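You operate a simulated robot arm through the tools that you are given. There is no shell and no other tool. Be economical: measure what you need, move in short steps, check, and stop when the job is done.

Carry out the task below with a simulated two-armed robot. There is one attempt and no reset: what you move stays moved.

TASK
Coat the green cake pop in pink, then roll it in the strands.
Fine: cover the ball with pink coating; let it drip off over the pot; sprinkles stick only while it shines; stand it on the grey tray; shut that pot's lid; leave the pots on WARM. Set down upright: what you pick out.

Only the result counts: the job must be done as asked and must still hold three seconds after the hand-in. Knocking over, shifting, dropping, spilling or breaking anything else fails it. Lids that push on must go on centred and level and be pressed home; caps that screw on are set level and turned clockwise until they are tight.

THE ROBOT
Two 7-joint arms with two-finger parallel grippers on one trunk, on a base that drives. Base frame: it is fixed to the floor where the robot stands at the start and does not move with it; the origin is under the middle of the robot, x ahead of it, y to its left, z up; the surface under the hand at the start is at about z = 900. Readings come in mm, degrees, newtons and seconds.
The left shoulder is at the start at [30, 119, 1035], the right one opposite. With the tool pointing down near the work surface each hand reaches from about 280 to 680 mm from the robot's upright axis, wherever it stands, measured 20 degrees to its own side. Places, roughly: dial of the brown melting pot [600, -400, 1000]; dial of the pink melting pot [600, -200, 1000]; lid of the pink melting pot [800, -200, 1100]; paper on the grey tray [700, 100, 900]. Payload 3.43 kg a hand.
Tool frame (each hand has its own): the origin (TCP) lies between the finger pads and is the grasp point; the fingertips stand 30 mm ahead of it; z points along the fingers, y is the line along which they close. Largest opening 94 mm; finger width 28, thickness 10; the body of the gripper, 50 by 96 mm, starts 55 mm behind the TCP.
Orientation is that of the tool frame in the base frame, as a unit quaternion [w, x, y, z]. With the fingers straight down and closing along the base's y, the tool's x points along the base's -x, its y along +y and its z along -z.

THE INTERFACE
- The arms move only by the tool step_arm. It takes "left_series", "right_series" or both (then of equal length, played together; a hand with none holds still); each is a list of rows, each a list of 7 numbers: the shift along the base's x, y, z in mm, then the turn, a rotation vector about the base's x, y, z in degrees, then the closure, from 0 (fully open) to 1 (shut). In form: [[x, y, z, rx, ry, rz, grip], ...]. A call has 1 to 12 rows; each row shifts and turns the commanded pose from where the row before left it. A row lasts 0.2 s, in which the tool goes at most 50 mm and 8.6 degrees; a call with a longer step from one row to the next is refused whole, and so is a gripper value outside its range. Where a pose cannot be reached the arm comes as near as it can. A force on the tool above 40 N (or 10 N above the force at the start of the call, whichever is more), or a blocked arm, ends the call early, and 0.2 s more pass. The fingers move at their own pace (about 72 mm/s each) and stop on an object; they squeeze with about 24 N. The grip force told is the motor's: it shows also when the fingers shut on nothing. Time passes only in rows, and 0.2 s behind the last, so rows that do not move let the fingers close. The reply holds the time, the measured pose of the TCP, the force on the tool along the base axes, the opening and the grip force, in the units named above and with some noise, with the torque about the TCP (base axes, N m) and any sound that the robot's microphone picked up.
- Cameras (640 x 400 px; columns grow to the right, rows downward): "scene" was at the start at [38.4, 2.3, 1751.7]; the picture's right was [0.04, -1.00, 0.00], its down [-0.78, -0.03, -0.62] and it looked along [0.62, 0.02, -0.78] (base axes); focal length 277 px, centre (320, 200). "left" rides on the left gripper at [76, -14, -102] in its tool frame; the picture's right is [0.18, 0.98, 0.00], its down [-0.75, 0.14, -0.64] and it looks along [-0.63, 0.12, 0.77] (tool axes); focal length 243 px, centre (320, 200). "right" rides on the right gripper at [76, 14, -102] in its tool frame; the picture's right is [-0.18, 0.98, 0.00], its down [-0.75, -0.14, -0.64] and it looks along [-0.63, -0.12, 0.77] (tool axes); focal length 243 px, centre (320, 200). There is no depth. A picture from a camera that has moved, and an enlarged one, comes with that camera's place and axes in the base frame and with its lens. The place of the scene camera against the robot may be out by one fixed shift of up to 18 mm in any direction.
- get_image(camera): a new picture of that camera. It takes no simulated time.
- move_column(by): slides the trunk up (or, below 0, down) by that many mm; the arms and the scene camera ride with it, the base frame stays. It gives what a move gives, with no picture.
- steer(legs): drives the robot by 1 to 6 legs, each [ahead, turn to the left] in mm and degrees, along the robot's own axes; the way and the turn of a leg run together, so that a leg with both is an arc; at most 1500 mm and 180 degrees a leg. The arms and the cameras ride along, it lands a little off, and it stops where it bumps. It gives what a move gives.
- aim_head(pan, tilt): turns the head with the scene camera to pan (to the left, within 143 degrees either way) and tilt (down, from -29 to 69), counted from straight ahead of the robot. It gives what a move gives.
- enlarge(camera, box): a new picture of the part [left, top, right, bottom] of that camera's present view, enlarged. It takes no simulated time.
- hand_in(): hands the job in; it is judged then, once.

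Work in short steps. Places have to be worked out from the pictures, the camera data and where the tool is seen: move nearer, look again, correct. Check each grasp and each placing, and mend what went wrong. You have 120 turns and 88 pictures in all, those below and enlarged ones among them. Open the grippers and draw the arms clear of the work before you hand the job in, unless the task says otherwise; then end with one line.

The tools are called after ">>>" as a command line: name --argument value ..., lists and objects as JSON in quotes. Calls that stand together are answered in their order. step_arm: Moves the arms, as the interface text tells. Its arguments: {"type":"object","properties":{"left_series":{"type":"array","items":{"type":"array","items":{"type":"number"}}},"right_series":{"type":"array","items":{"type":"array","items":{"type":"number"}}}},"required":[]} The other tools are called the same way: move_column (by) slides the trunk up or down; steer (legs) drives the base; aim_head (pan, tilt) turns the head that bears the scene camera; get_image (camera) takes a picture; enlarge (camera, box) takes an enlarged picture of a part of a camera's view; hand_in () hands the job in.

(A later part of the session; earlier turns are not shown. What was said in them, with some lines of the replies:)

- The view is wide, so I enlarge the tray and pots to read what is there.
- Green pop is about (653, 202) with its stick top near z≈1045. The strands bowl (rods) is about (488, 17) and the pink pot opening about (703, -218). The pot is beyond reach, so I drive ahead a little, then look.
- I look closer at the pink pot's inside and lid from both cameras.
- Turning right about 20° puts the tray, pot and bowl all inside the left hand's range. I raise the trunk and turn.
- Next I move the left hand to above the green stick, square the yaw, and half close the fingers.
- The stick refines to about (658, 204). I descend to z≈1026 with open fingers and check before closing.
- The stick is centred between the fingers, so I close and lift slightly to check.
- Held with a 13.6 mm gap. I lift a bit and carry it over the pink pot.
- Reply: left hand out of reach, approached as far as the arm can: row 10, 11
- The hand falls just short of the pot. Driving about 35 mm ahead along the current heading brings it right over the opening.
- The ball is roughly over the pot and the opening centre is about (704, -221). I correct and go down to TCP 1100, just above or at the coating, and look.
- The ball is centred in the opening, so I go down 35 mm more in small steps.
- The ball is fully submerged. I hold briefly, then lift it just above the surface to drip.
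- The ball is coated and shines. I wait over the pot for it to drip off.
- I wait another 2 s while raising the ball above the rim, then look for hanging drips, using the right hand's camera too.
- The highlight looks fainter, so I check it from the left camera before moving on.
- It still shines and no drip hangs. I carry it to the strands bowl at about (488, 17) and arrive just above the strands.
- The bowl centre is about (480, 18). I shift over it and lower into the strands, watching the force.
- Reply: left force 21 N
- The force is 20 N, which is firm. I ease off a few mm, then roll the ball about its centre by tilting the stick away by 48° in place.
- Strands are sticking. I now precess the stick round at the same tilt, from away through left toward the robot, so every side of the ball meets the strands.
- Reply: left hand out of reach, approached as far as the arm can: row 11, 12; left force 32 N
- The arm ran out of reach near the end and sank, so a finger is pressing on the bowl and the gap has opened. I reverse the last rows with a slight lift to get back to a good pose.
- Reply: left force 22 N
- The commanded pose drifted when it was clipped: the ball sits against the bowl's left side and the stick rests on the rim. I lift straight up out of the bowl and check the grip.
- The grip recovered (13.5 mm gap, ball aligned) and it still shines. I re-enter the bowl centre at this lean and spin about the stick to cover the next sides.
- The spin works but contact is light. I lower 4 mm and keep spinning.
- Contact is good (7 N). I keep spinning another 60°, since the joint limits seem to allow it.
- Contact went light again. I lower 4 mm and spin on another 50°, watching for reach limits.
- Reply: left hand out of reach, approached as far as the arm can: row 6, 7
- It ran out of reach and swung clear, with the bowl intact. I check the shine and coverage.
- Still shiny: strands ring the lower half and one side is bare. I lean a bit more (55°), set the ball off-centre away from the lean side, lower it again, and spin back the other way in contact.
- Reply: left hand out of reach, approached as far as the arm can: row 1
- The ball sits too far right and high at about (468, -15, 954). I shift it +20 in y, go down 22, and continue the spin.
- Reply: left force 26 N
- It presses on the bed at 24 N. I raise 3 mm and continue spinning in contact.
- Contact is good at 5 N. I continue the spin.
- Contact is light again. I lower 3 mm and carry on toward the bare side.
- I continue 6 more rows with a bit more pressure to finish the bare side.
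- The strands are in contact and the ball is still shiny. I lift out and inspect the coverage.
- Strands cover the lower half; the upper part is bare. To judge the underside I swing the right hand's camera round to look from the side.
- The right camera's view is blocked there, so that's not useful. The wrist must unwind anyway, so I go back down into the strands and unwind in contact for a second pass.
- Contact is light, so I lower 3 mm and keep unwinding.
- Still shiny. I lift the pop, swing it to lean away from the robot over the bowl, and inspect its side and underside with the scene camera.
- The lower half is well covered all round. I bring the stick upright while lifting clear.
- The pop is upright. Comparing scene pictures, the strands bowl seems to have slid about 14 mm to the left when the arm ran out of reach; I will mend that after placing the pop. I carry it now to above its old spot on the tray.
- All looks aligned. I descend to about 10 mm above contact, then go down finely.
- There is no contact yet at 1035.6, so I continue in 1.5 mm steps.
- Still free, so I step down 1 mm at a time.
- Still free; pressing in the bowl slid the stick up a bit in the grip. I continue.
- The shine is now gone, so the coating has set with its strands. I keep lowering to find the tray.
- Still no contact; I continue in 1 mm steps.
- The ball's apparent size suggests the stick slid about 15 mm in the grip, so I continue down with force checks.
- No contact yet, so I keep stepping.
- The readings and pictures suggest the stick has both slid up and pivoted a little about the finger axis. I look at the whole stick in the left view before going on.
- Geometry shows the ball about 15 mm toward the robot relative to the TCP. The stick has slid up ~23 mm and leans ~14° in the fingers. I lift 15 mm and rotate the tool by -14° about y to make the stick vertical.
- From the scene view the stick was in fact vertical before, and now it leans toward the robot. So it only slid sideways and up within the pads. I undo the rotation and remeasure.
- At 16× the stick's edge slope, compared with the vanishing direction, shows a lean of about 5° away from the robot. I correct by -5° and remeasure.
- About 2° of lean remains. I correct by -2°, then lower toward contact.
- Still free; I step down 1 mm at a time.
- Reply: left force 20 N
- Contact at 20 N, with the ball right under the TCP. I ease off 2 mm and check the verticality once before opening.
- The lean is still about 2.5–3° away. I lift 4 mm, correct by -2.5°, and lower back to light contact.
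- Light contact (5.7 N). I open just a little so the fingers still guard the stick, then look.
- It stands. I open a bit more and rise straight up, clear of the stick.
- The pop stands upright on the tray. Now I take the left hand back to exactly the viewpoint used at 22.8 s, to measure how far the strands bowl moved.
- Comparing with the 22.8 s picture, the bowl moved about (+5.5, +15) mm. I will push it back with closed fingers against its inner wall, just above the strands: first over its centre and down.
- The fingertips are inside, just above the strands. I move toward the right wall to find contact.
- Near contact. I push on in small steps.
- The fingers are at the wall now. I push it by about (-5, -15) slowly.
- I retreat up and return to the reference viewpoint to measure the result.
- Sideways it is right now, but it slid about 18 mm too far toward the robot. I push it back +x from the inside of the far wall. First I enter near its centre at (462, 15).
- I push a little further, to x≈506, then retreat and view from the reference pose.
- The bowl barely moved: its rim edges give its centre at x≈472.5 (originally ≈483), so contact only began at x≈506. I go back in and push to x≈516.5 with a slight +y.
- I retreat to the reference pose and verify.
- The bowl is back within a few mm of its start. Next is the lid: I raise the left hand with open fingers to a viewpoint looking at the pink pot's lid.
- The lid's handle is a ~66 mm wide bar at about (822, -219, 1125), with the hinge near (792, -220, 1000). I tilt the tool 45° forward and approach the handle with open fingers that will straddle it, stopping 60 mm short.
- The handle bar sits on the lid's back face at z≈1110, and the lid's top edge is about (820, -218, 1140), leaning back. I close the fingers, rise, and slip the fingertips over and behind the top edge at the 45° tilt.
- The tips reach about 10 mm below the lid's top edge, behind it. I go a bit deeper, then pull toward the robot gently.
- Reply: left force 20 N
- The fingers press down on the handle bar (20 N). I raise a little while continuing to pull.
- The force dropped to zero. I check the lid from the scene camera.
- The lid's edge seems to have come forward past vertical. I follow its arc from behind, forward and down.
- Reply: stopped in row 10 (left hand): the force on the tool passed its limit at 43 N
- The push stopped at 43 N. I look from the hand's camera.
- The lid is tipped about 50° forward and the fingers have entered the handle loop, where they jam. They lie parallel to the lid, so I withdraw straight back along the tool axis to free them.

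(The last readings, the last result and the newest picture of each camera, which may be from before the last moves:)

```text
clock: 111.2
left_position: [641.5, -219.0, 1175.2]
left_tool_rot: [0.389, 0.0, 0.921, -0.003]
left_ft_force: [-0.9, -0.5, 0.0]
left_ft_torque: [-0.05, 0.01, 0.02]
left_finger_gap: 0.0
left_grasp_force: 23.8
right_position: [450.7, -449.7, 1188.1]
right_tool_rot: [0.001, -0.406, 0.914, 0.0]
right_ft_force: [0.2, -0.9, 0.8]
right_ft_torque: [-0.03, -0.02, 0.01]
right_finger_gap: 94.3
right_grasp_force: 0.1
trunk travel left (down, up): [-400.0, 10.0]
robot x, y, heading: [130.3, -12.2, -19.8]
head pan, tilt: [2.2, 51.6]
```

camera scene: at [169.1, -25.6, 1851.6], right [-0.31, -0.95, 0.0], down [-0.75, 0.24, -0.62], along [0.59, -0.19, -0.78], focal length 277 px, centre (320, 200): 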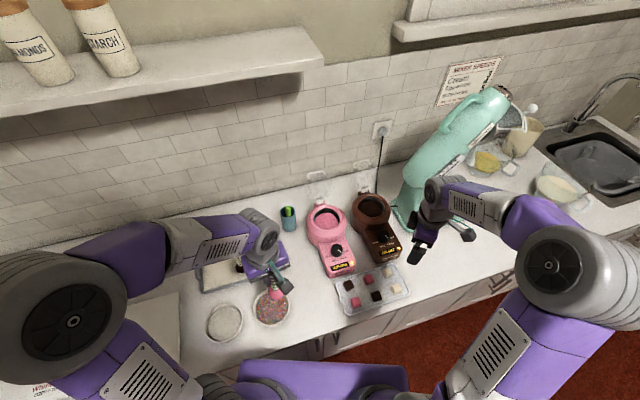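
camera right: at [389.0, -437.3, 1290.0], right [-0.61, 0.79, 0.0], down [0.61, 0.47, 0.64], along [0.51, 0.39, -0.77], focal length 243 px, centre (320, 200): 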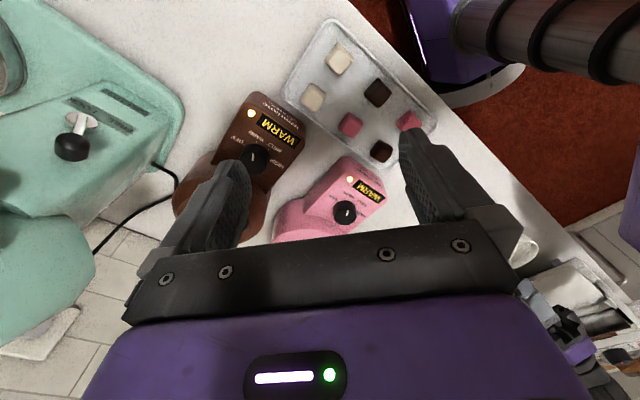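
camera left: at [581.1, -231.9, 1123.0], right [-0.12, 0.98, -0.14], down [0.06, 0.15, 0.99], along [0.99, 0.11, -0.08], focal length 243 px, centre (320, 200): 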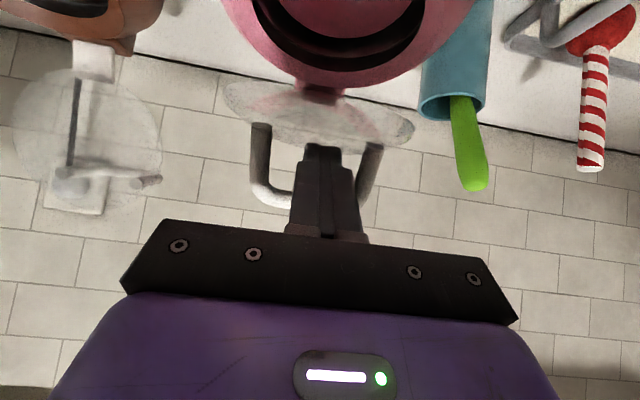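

The hand is free. I return the tool to vertical and rise, then use one picture to see the lid's state.

>>> step_arm --left_series '[[0, 0, 15, 0, 7.6, 0, 1], [0, 0, 15, 0, 7.6, 0, 1], [0, 0, 15, 0, 7.6, 0, 1], [0, 0, 15, 0, 7.6, 0, 1], [0, 0, 15, 0, 7.6, 0, 1], [0, 0, 0, 0, 7.8, 0, 1], [0, 0, 0, 0, 0, 0, 1]]'

>>> get_image --camera "left"

```text
clock: 112.8
left_position: [640.0, -219.8, 1251.6]
left_tool_rot: [0.001, -0.001, 1.0, -0.003]
left_ft_force: [0.1, -0.3, 0.4]
left_ft_torque: [-0.03, -0.01, 0.04]
left_finger_gap: 0.1
left_grasp_force: 24.6
right_position: [449.2, -449.8, 1188.0]
right_tool_rot: [0.001, -0.407, 0.914, 0.0]
right_ft_force: [0.4, 0.5, -0.6]
right_ft_torque: [0.0, -0.03, 0.0]
right_finger_gap: 94.0
right_grasp_force: 0.1
trunk travel left (down, up): [-400.0, 10.0]
robot x, y, heading: [132.0, -12.3, -20.0]
head pan, tilt: [2.2, 51.6]
```

```text
1 pictures are left
camera left: at [564.8, -233.2, 1353.4], right [-0.19, 0.98, -0.01], down [0.75, 0.15, 0.64], along [0.63, 0.11, -0.77], focal length 243 px, centre (320, 200)
```

left: 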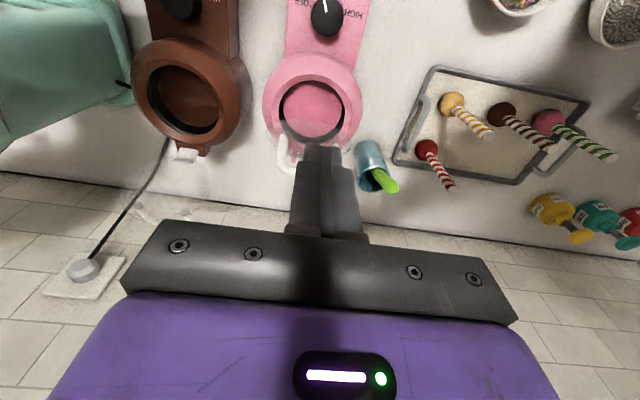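

The lid stays where it is left (a stiff hinge), about 45° forward, with its handle bar near (726, -221, 1095). I come over the bar and will push it down along its arc.

>>> step_arm --left_series '[[25, 0, -30, 0, -5, 0, 1], [25, 0, -34, 0, -5, 0, 1], [25, -1, -35, 0, -5, 0, 1], [0, 0, -10, 0, 0, 0, 1], [0, 0, -8, 0, 0, 0, 1], [-2, 0, -5, 0, 0, 0, 1], [-3, 0, -4, 0, 0, 0, 1], [-5, 0, -4, 0, 0, 0, 1], [0, 0, 0, 0, 0, 0, 1]]'

```text
clock: 114.8
left_position: [704.8, -219.8, 1121.1]
left_tool_rot: [0.131, -0.001, 0.991, -0.003]
left_ft_force: [-8.5, -0.6, 8.4]
left_ft_torque: [0.03, 0.19, 0.05]
left_finger_gap: 0.0
left_grasp_force: 24.7
right_position: [449.0, -450.5, 1189.6]
right_tool_rot: [0.001, -0.406, 0.914, -0.001]
right_ft_force: [-0.3, 0.0, 0.5]
right_ft_torque: [0.03, -0.02, 0.0]
right_finger_gap: 93.8
right_grasp_force: 0.0
trunk travel left (down, up): [-400.0, 10.0]
robot x, y, heading: [135.4, -10.9, -20.0]
head pan, tilt: [2.2, 51.6]
```

The fingertip's front corner is resting on the bar, which lies slightly further back. I lift, shift +16 in x, and press down on it along its arc.

>>> step_arm --left_series '[[0, 0, 10, 0, 0, 0, 1], [16, 0, 0, 0, 0, 0, 1], [0, 0, -8, 0, 0, 0, 1], [-3, 0, -5, 0, 0, 0, 1], [-4, 0, -5, 0, 0, 0, 1], [-4, 0, -5, 0, 0, 0, 1], [-4, 0, -5, 0, 0, 0, 1], [-4, 0, -5, 0, 0, 0, 1], [0, 0, 0, 0, 0, 0, 1]]'

```text
clock: 116.6
left_position: [701.2, -220.3, 1107.0]
left_tool_rot: [0.136, 0.0, 0.991, -0.006]
left_ft_force: [-14.2, 8.5, 25.1]
left_ft_torque: [0.35, 0.31, -0.03]
left_finger_gap: 0.0
left_grasp_force: 23.7
right_position: [448.7, -448.3, 1190.1]
right_tool_rot: [0.001, -0.407, 0.914, 0.0]
right_ft_force: [-0.1, -0.3, -0.6]
right_ft_torque: [0.0, 0.03, 0.03]
right_finger_gap: 93.8
right_grasp_force: 0.1
trunk travel left (down, up): [-400.0, 10.0]
robot x, y, heading: [128.2, -14.3, -20.2]
head pan, tilt: [2.2, 51.6]
stopped in row 8 (left hand): the force on the tool passed its limit at 43 N (the readings are from after the stop); the commanded pose is now the measured one
```

The finger slid to the front of the bar. Better to hook behind it: I lift, go ~41 mm further back, and dip behind the bar.

>>> step_arm --left_series '[[0, 0, 20, 0, 0, 0, 1], [0, 0, 20, 0, 0, 0, 1], [20, 0, 0, 0, 0, 0, 1], [21, 0, 0, 0, 0, 0, 1], [0, 0, -15, 0, 0, 0, 1], [0, 0, -15, 0, 0, 0, 1], [0, 0, -10, 0, 0, 0, 1], [0, 0, 0, 0, 0, 0, 1]]'

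```text
clock: 118.4
left_position: [745.3, -221.3, 1101.7]
left_tool_rot: [0.134, 0.0, 0.991, -0.005]
left_ft_force: [-0.3, 0.2, 0.3]
left_ft_torque: [0.0, -0.02, -0.03]
left_finger_gap: 0.0
left_grasp_force: 24.4
right_position: [450.0, -451.2, 1188.5]
right_tool_rot: [0.001, -0.406, 0.914, 0.001]
right_ft_force: [0.4, 0.3, 0.1]
right_ft_torque: [0.0, 0.01, -0.01]
right_finger_gap: 94.2
right_grasp_force: 0.1
trunk travel left (down, up): [-400.0, 10.0]
robot x, y, heading: [134.3, -12.1, -20.3]
head pan, tilt: [2.2, 51.6]
```

The fingers are free behind the bar. I pull forward and down along the bar's arc.

>>> step_arm --left_series '[[-8, 0, -4, 0, 0, 0, 1], [-8, 0, -5, 0, 0, 0, 1], [-8, 0, -6, 0, 0, 0, 1], [-7, 0, -7, 0, 0, 0, 1], [-6, 0, -8, 0, 0, 0, 1], [-6, 0, -9, 0, 0, 0, 1], [0, 0, 0, 0, 0, 0, 1]]'

```text
clock: 120.0
left_position: [704.6, -220.6, 1064.4]
left_tool_rot: [0.137, 0.0, 0.991, -0.005]
left_ft_force: [7.5, -0.1, 7.4]
left_ft_torque: [0.09, 0.13, -0.04]
left_finger_gap: 0.0
left_grasp_force: 24.2
right_position: [452.2, -450.0, 1188.7]
right_tool_rot: [0.0, -0.408, 0.913, 0.0]
right_ft_force: [0.2, -0.3, 0.4]
right_ft_torque: [0.02, 0.01, 0.01]
right_finger_gap: 94.0
right_grasp_force: 0.0
trunk travel left (down, up): [-400.0, 10.0]
robot x, y, heading: [129.7, -11.8, -20.0]
head pan, tilt: [2.2, 51.6]
```

The lid resists evenly (7.5 N back and up), so it is moving with the hand. I continue down.

>>> step_arm --left_series '[[-6, 0, -6, 0, 0, 0, 1], [-5, 0, -7, 0, 0, 0, 1], [-4, 0, -7, 0, 0, 0, 1], [-2, 0, -6, 0, 0, 0, 1], [0, 0, 0, 0, 0, 0, 1]]'

```text
clock: 120.7
left_position: [699.0, -221.0, 1059.5]
left_tool_rot: [0.146, -0.002, 0.989, -0.01]
left_ft_force: [0.3, 3.2, 9.2]
left_ft_torque: [0.13, 0.02, -0.06]
left_finger_gap: 0.1
left_grasp_force: 23.4
right_position: [450.2, -449.6, 1188.8]
right_tool_rot: [0.001, -0.408, 0.913, 0.001]
right_ft_force: [0.0, -0.6, 0.1]
right_ft_torque: [0.02, -0.02, -0.02]
right_finger_gap: 94.2
right_grasp_force: 0.1
trunk travel left (down, up): [-400.0, 10.0]
robot x, y, heading: [131.5, -10.0, -20.0]
head pan, tilt: [2.2, 51.6]
stopped in row 3 (left hand): the force on the tool passed its limit at 45 N (the readings are from after the stop); the commanded pose is now the measured one
```

It stopped at 45 N: at this stage the motion should be more downward, and I was dragging the bar outward. I back off +6 in x and press mostly straight down.

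>>> step_arm --left_series '[[4, 0, 4, 0, 0, 0, 1], [6, 0, 0, 0, 0, 0, 1], [0, 0, -4, 0, 0, 0, 1], [-1, 0, -4, 0, 0, 0, 1], [-1, 0, -4, 0, 0, 0, 1], [-1, 0, -4, 0, 0, 0, 1], [0, 0, 0, 0, 0, 0, 1]]'

```text
clock: 121.9
left_position: [710.6, -224.6, 1059.4]
left_tool_rot: [0.153, -0.003, 0.988, -0.016]
left_ft_force: [-4.5, 4.2, 18.1]
left_ft_torque: [0.19, 0.28, 0.04]
left_finger_gap: 0.2
left_grasp_force: 24.0
right_position: [449.5, -449.4, 1188.8]
right_tool_rot: [0.001, -0.408, 0.913, 0.0]
right_ft_force: [0.2, 0.2, -0.3]
right_ft_torque: [0.03, 0.01, -0.01]
right_finger_gap: 94.0
right_grasp_force: 0.1
trunk travel left (down, up): [-400.0, 10.0]
robot x, y, heading: [131.8, -7.3, -19.9]
head pan, tilt: [2.2, 51.6]
stopped in row 6 (left hand): the force on the tool passed its limit at 43 N (the readings are from after the stop); the commanded pose is now the measured one
```

The finger meets a level surface at the same height (z≈1029) at two x positions, so the lid is probably shut. I rise straight out, straighten up, and use the last picture to check.

>>> step_arm --left_series '[[1, 0, 10, 0, 0, 0, 1], [0, 0, 25, 0, 0, 0, 1], [0, 0, 40, 0, 0, 0, 1], [-15, 0, 40, 0, 5, 0, 1], [-25, 0, 35, 0, 5, 0, 1], [-25, 0, 30, 0, 5, 0, 1], [-25, 0, 20, 0, 2.5, 0, 1], [0, 0, 0, 0, 0, 0, 1]]'

>>> get_image --camera "left"

```text
clock: 123.7
left_position: [621.5, -223.6, 1256.8]
left_tool_rot: [-0.003, -0.004, 1.0, -0.015]
left_ft_force: [-0.3, -0.3, -0.1]
left_ft_torque: [0.01, -0.04, 0.01]
left_finger_gap: 0.0
left_grasp_force: 23.5
right_position: [450.4, -450.3, 1188.0]
right_tool_rot: [0.001, -0.407, 0.913, 0.0]
right_ft_force: [-0.9, 0.1, 0.5]
right_ft_torque: [0.03, 0.02, 0.01]
right_finger_gap: 93.9
right_grasp_force: 0.0
trunk travel left (down, up): [-400.0, 10.0]
robot x, y, heading: [132.2, -9.4, -20.1]
head pan, tilt: [2.2, 51.6]
```

```text
0 pictures are left
camera left: at [547.9, -235.7, 1359.9], right [-0.19, 0.98, -0.03], down [0.76, 0.16, 0.63], along [0.63, 0.1, -0.77], focal length 243 px, centre (320, 200)
```

left: 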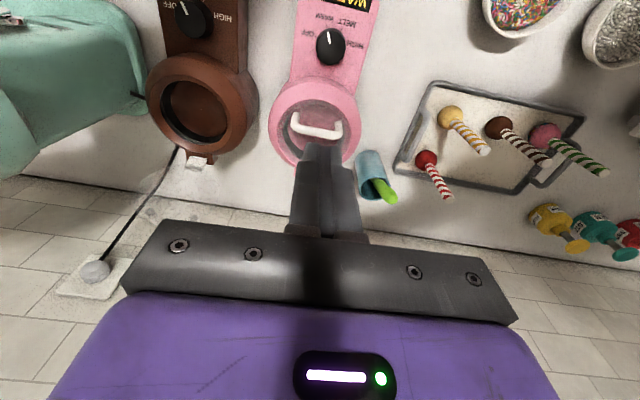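

The handle now lies over the pot opening, so the lid is down. As I have no pictures left, I confirm by force: press on the lid's front part, ahead of the bar, and see at what height it stops.

>>> step_arm --left_series '[[13, 1, -35, 0, 0, 1.7, 1], [12, 1, -40, 0, 0, 0, 1], [0, 0, -40, 0, 0, 0, 1], [0, 0, -30, 0, 0, 0, 1], [0, 0, -10, 0, 0, 0, 1], [0, 0, -8, 0, 0, 0, 1], [0, 0, -6, 0, 0, 0, 1], [0, 0, -6, 0, 0, 0, 1], [0, 0, -5, 0, 0, 0, 1], [0, 0, -5, 0, 0, 0, 1], [0, 0, 0, 0, 0, 0, 1]]'

```text
clock: 126.1
left_position: [646.6, -222.3, 1072.1]
left_tool_rot: [-0.002, -0.018, 1.0, -0.015]
left_ft_force: [0.5, 0.7, -0.3]
left_ft_torque: [-0.01, 0.02, 0.01]
left_finger_gap: 0.0
left_grasp_force: 24.3
right_position: [451.6, -448.9, 1188.9]
right_tool_rot: [0.001, -0.408, 0.913, 0.0]
right_ft_force: [-1.4, -0.6, -0.6]
right_ft_torque: [-0.04, -0.03, 0.0]
right_finger_gap: 94.0
right_grasp_force: 0.0
trunk travel left (down, up): [-400.0, 10.0]
robot x, y, heading: [129.2, -11.8, -20.0]
head pan, tilt: [2.2, 51.6]
```

No contact yet with the tip at z≈1042, so I go further down.

>>> step_arm --left_series '[[0, 0, -5, 0, 0, 0, 1], [0, 0, -5, 0, 0, 0, 1], [0, 0, -4, 0, 0, 0, 1], [0, 0, -4, 0, 0, 0, 1], [0, 0, -4, 0, 0, 0, 1], [0, 0, 0, 0, 0, 0, 1]]'

```text
clock: 127.5
left_position: [647.1, -220.8, 1050.9]
left_tool_rot: [-0.002, -0.018, 1.0, -0.013]
left_ft_force: [0.2, 0.2, 0.2]
left_ft_torque: [0.02, 0.0, -0.01]
left_finger_gap: 0.0
left_grasp_force: 23.5
right_position: [449.5, -450.6, 1188.6]
right_tool_rot: [0.001, -0.408, 0.913, 0.001]
right_ft_force: [-0.2, 0.5, -0.2]
right_ft_torque: [-0.01, -0.04, 0.0]
right_finger_gap: 94.2
right_grasp_force: 0.1
trunk travel left (down, up): [-400.0, 10.0]
robot x, y, heading: [131.6, -13.4, -19.8]
head pan, tilt: [2.2, 51.6]
```

The front is already lower than 1021, so the lid is not tilted up. I go on down to find the surface.

>>> step_arm --left_series '[[0, 0, -4, 0, 0, 0, 1], [0, 0, -4, 0, 0, 0, 1], [0, 0, -4, 0, 0, 0, 1], [0, 0, -4, 0, 0, 0, 1], [0, 0, -4, 0, 0, 0, 1], [0, 0, 0, 0, 0, 0, 1]]'

```text
clock: 128.4
left_position: [645.4, -222.5, 1046.1]
left_tool_rot: [0.001, -0.019, 1.0, -0.017]
left_ft_force: [-14.8, 8.6, 23.6]
left_ft_torque: [0.38, 0.11, 0.17]
left_finger_gap: 0.0
left_grasp_force: 24.4
right_position: [448.4, -448.2, 1189.6]
right_tool_rot: [0.001, -0.408, 0.913, -0.001]
right_ft_force: [-0.1, 0.5, 0.2]
right_ft_torque: [-0.01, -0.01, 0.04]
right_finger_gap: 94.3
right_grasp_force: 0.0
trunk travel left (down, up): [-400.0, 10.0]
robot x, y, heading: [130.6, -10.2, -20.0]
head pan, tilt: [2.2, 51.6]
stopped in row 4 (left hand): the force on the tool passed its limit at 44 N (the readings are from after the stop); the commanded pose is now the measured one
```

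It is rigid at the front too (tip z≈1016, no yielding at 44 N), so the lid is shut. I draw both arms up and clear with open grippers.

>>> step_arm --left_series '[[-3, 0, 10, 0, 0, 0, 1], [-5, 0, 35, 0, 0, 0, 0.5], [-10, 0, 40, 0, 0, 0, 0], [-15, 10, 40, 0, 0, 0, 0], [-20, 20, 38, 0, 0, 0, 0], [-20, 25, 36, 0, 0, 0, 0], [-20, 25, 36, 0, 0, 0, 0], [-20, 25, 36, 0, 0, 0, 0], [-20, 25, 36, 0, 0, 0, 0], [-20, 25, 36, 0, 0, 0, 0], [0, 0, 0, 0, 0, 0, 0]]' --right_series '[[0, 0, 20, 0, 0, 0, 0], [0, 0, 20, 0, 0, 0, 0], [0, 0, 20, 0, 0, 0, 0], [0, 0, 20, 0, 0, 0, 0], [0, 0, 20, 0, 0, 0, 0], [0, 0, 20, 0, 0, 0, 0], [0, 0, 20, 0, 0, 0, 0], [0, 0, 20, 0, 0, 0, 0], [0, 0, 20, 0, 0, 0, 0], [0, 0, 20, 0, 0, 0, 0], [0, 0, 0, 0, 0, 0, 0]]'

```text
clock: 130.8
left_position: [496.6, -69.1, 1384.7]
left_tool_rot: [0.001, -0.019, 1.0, -0.016]
left_ft_force: [0.8, -0.4, -0.5]
left_ft_torque: [0.01, -0.02, 0.02]
left_finger_gap: 94.1
left_grasp_force: 0.1
right_position: [451.1, -450.5, 1387.8]
right_tool_rot: [0.0, -0.408, 0.913, 0.001]
right_ft_force: [0.4, 0.4, 0.1]
right_ft_torque: [-0.04, 0.01, -0.01]
right_finger_gap: 93.7
right_grasp_force: 0.0
trunk travel left (down, up): [-400.0, 10.0]
robot x, y, heading: [130.6, -11.7, -19.9]
head pan, tilt: [2.2, 51.6]
```

Both arms are clear with the grippers open. The pop was upright on the tray in the last picture, the lid tested rigid, and I did not touch the dials. I hand in.

>>> hand_in

```text
The job is handed in.
```

I handed the job in: the green cake pop is coated pink, rolled in the strands and standing upright on the grey tray. The pink pot's lid is shut, judged by its handle lying over the opening and by force, as I had no pictures left. The strands stuck to roughly the lower half of the ball, and the top is bare pink. While rolling I slid the strands bowl about 16 mm, then pushed it back to within about 4 mm of its start. I did not touch the dials, so both pots should still be on WARM.
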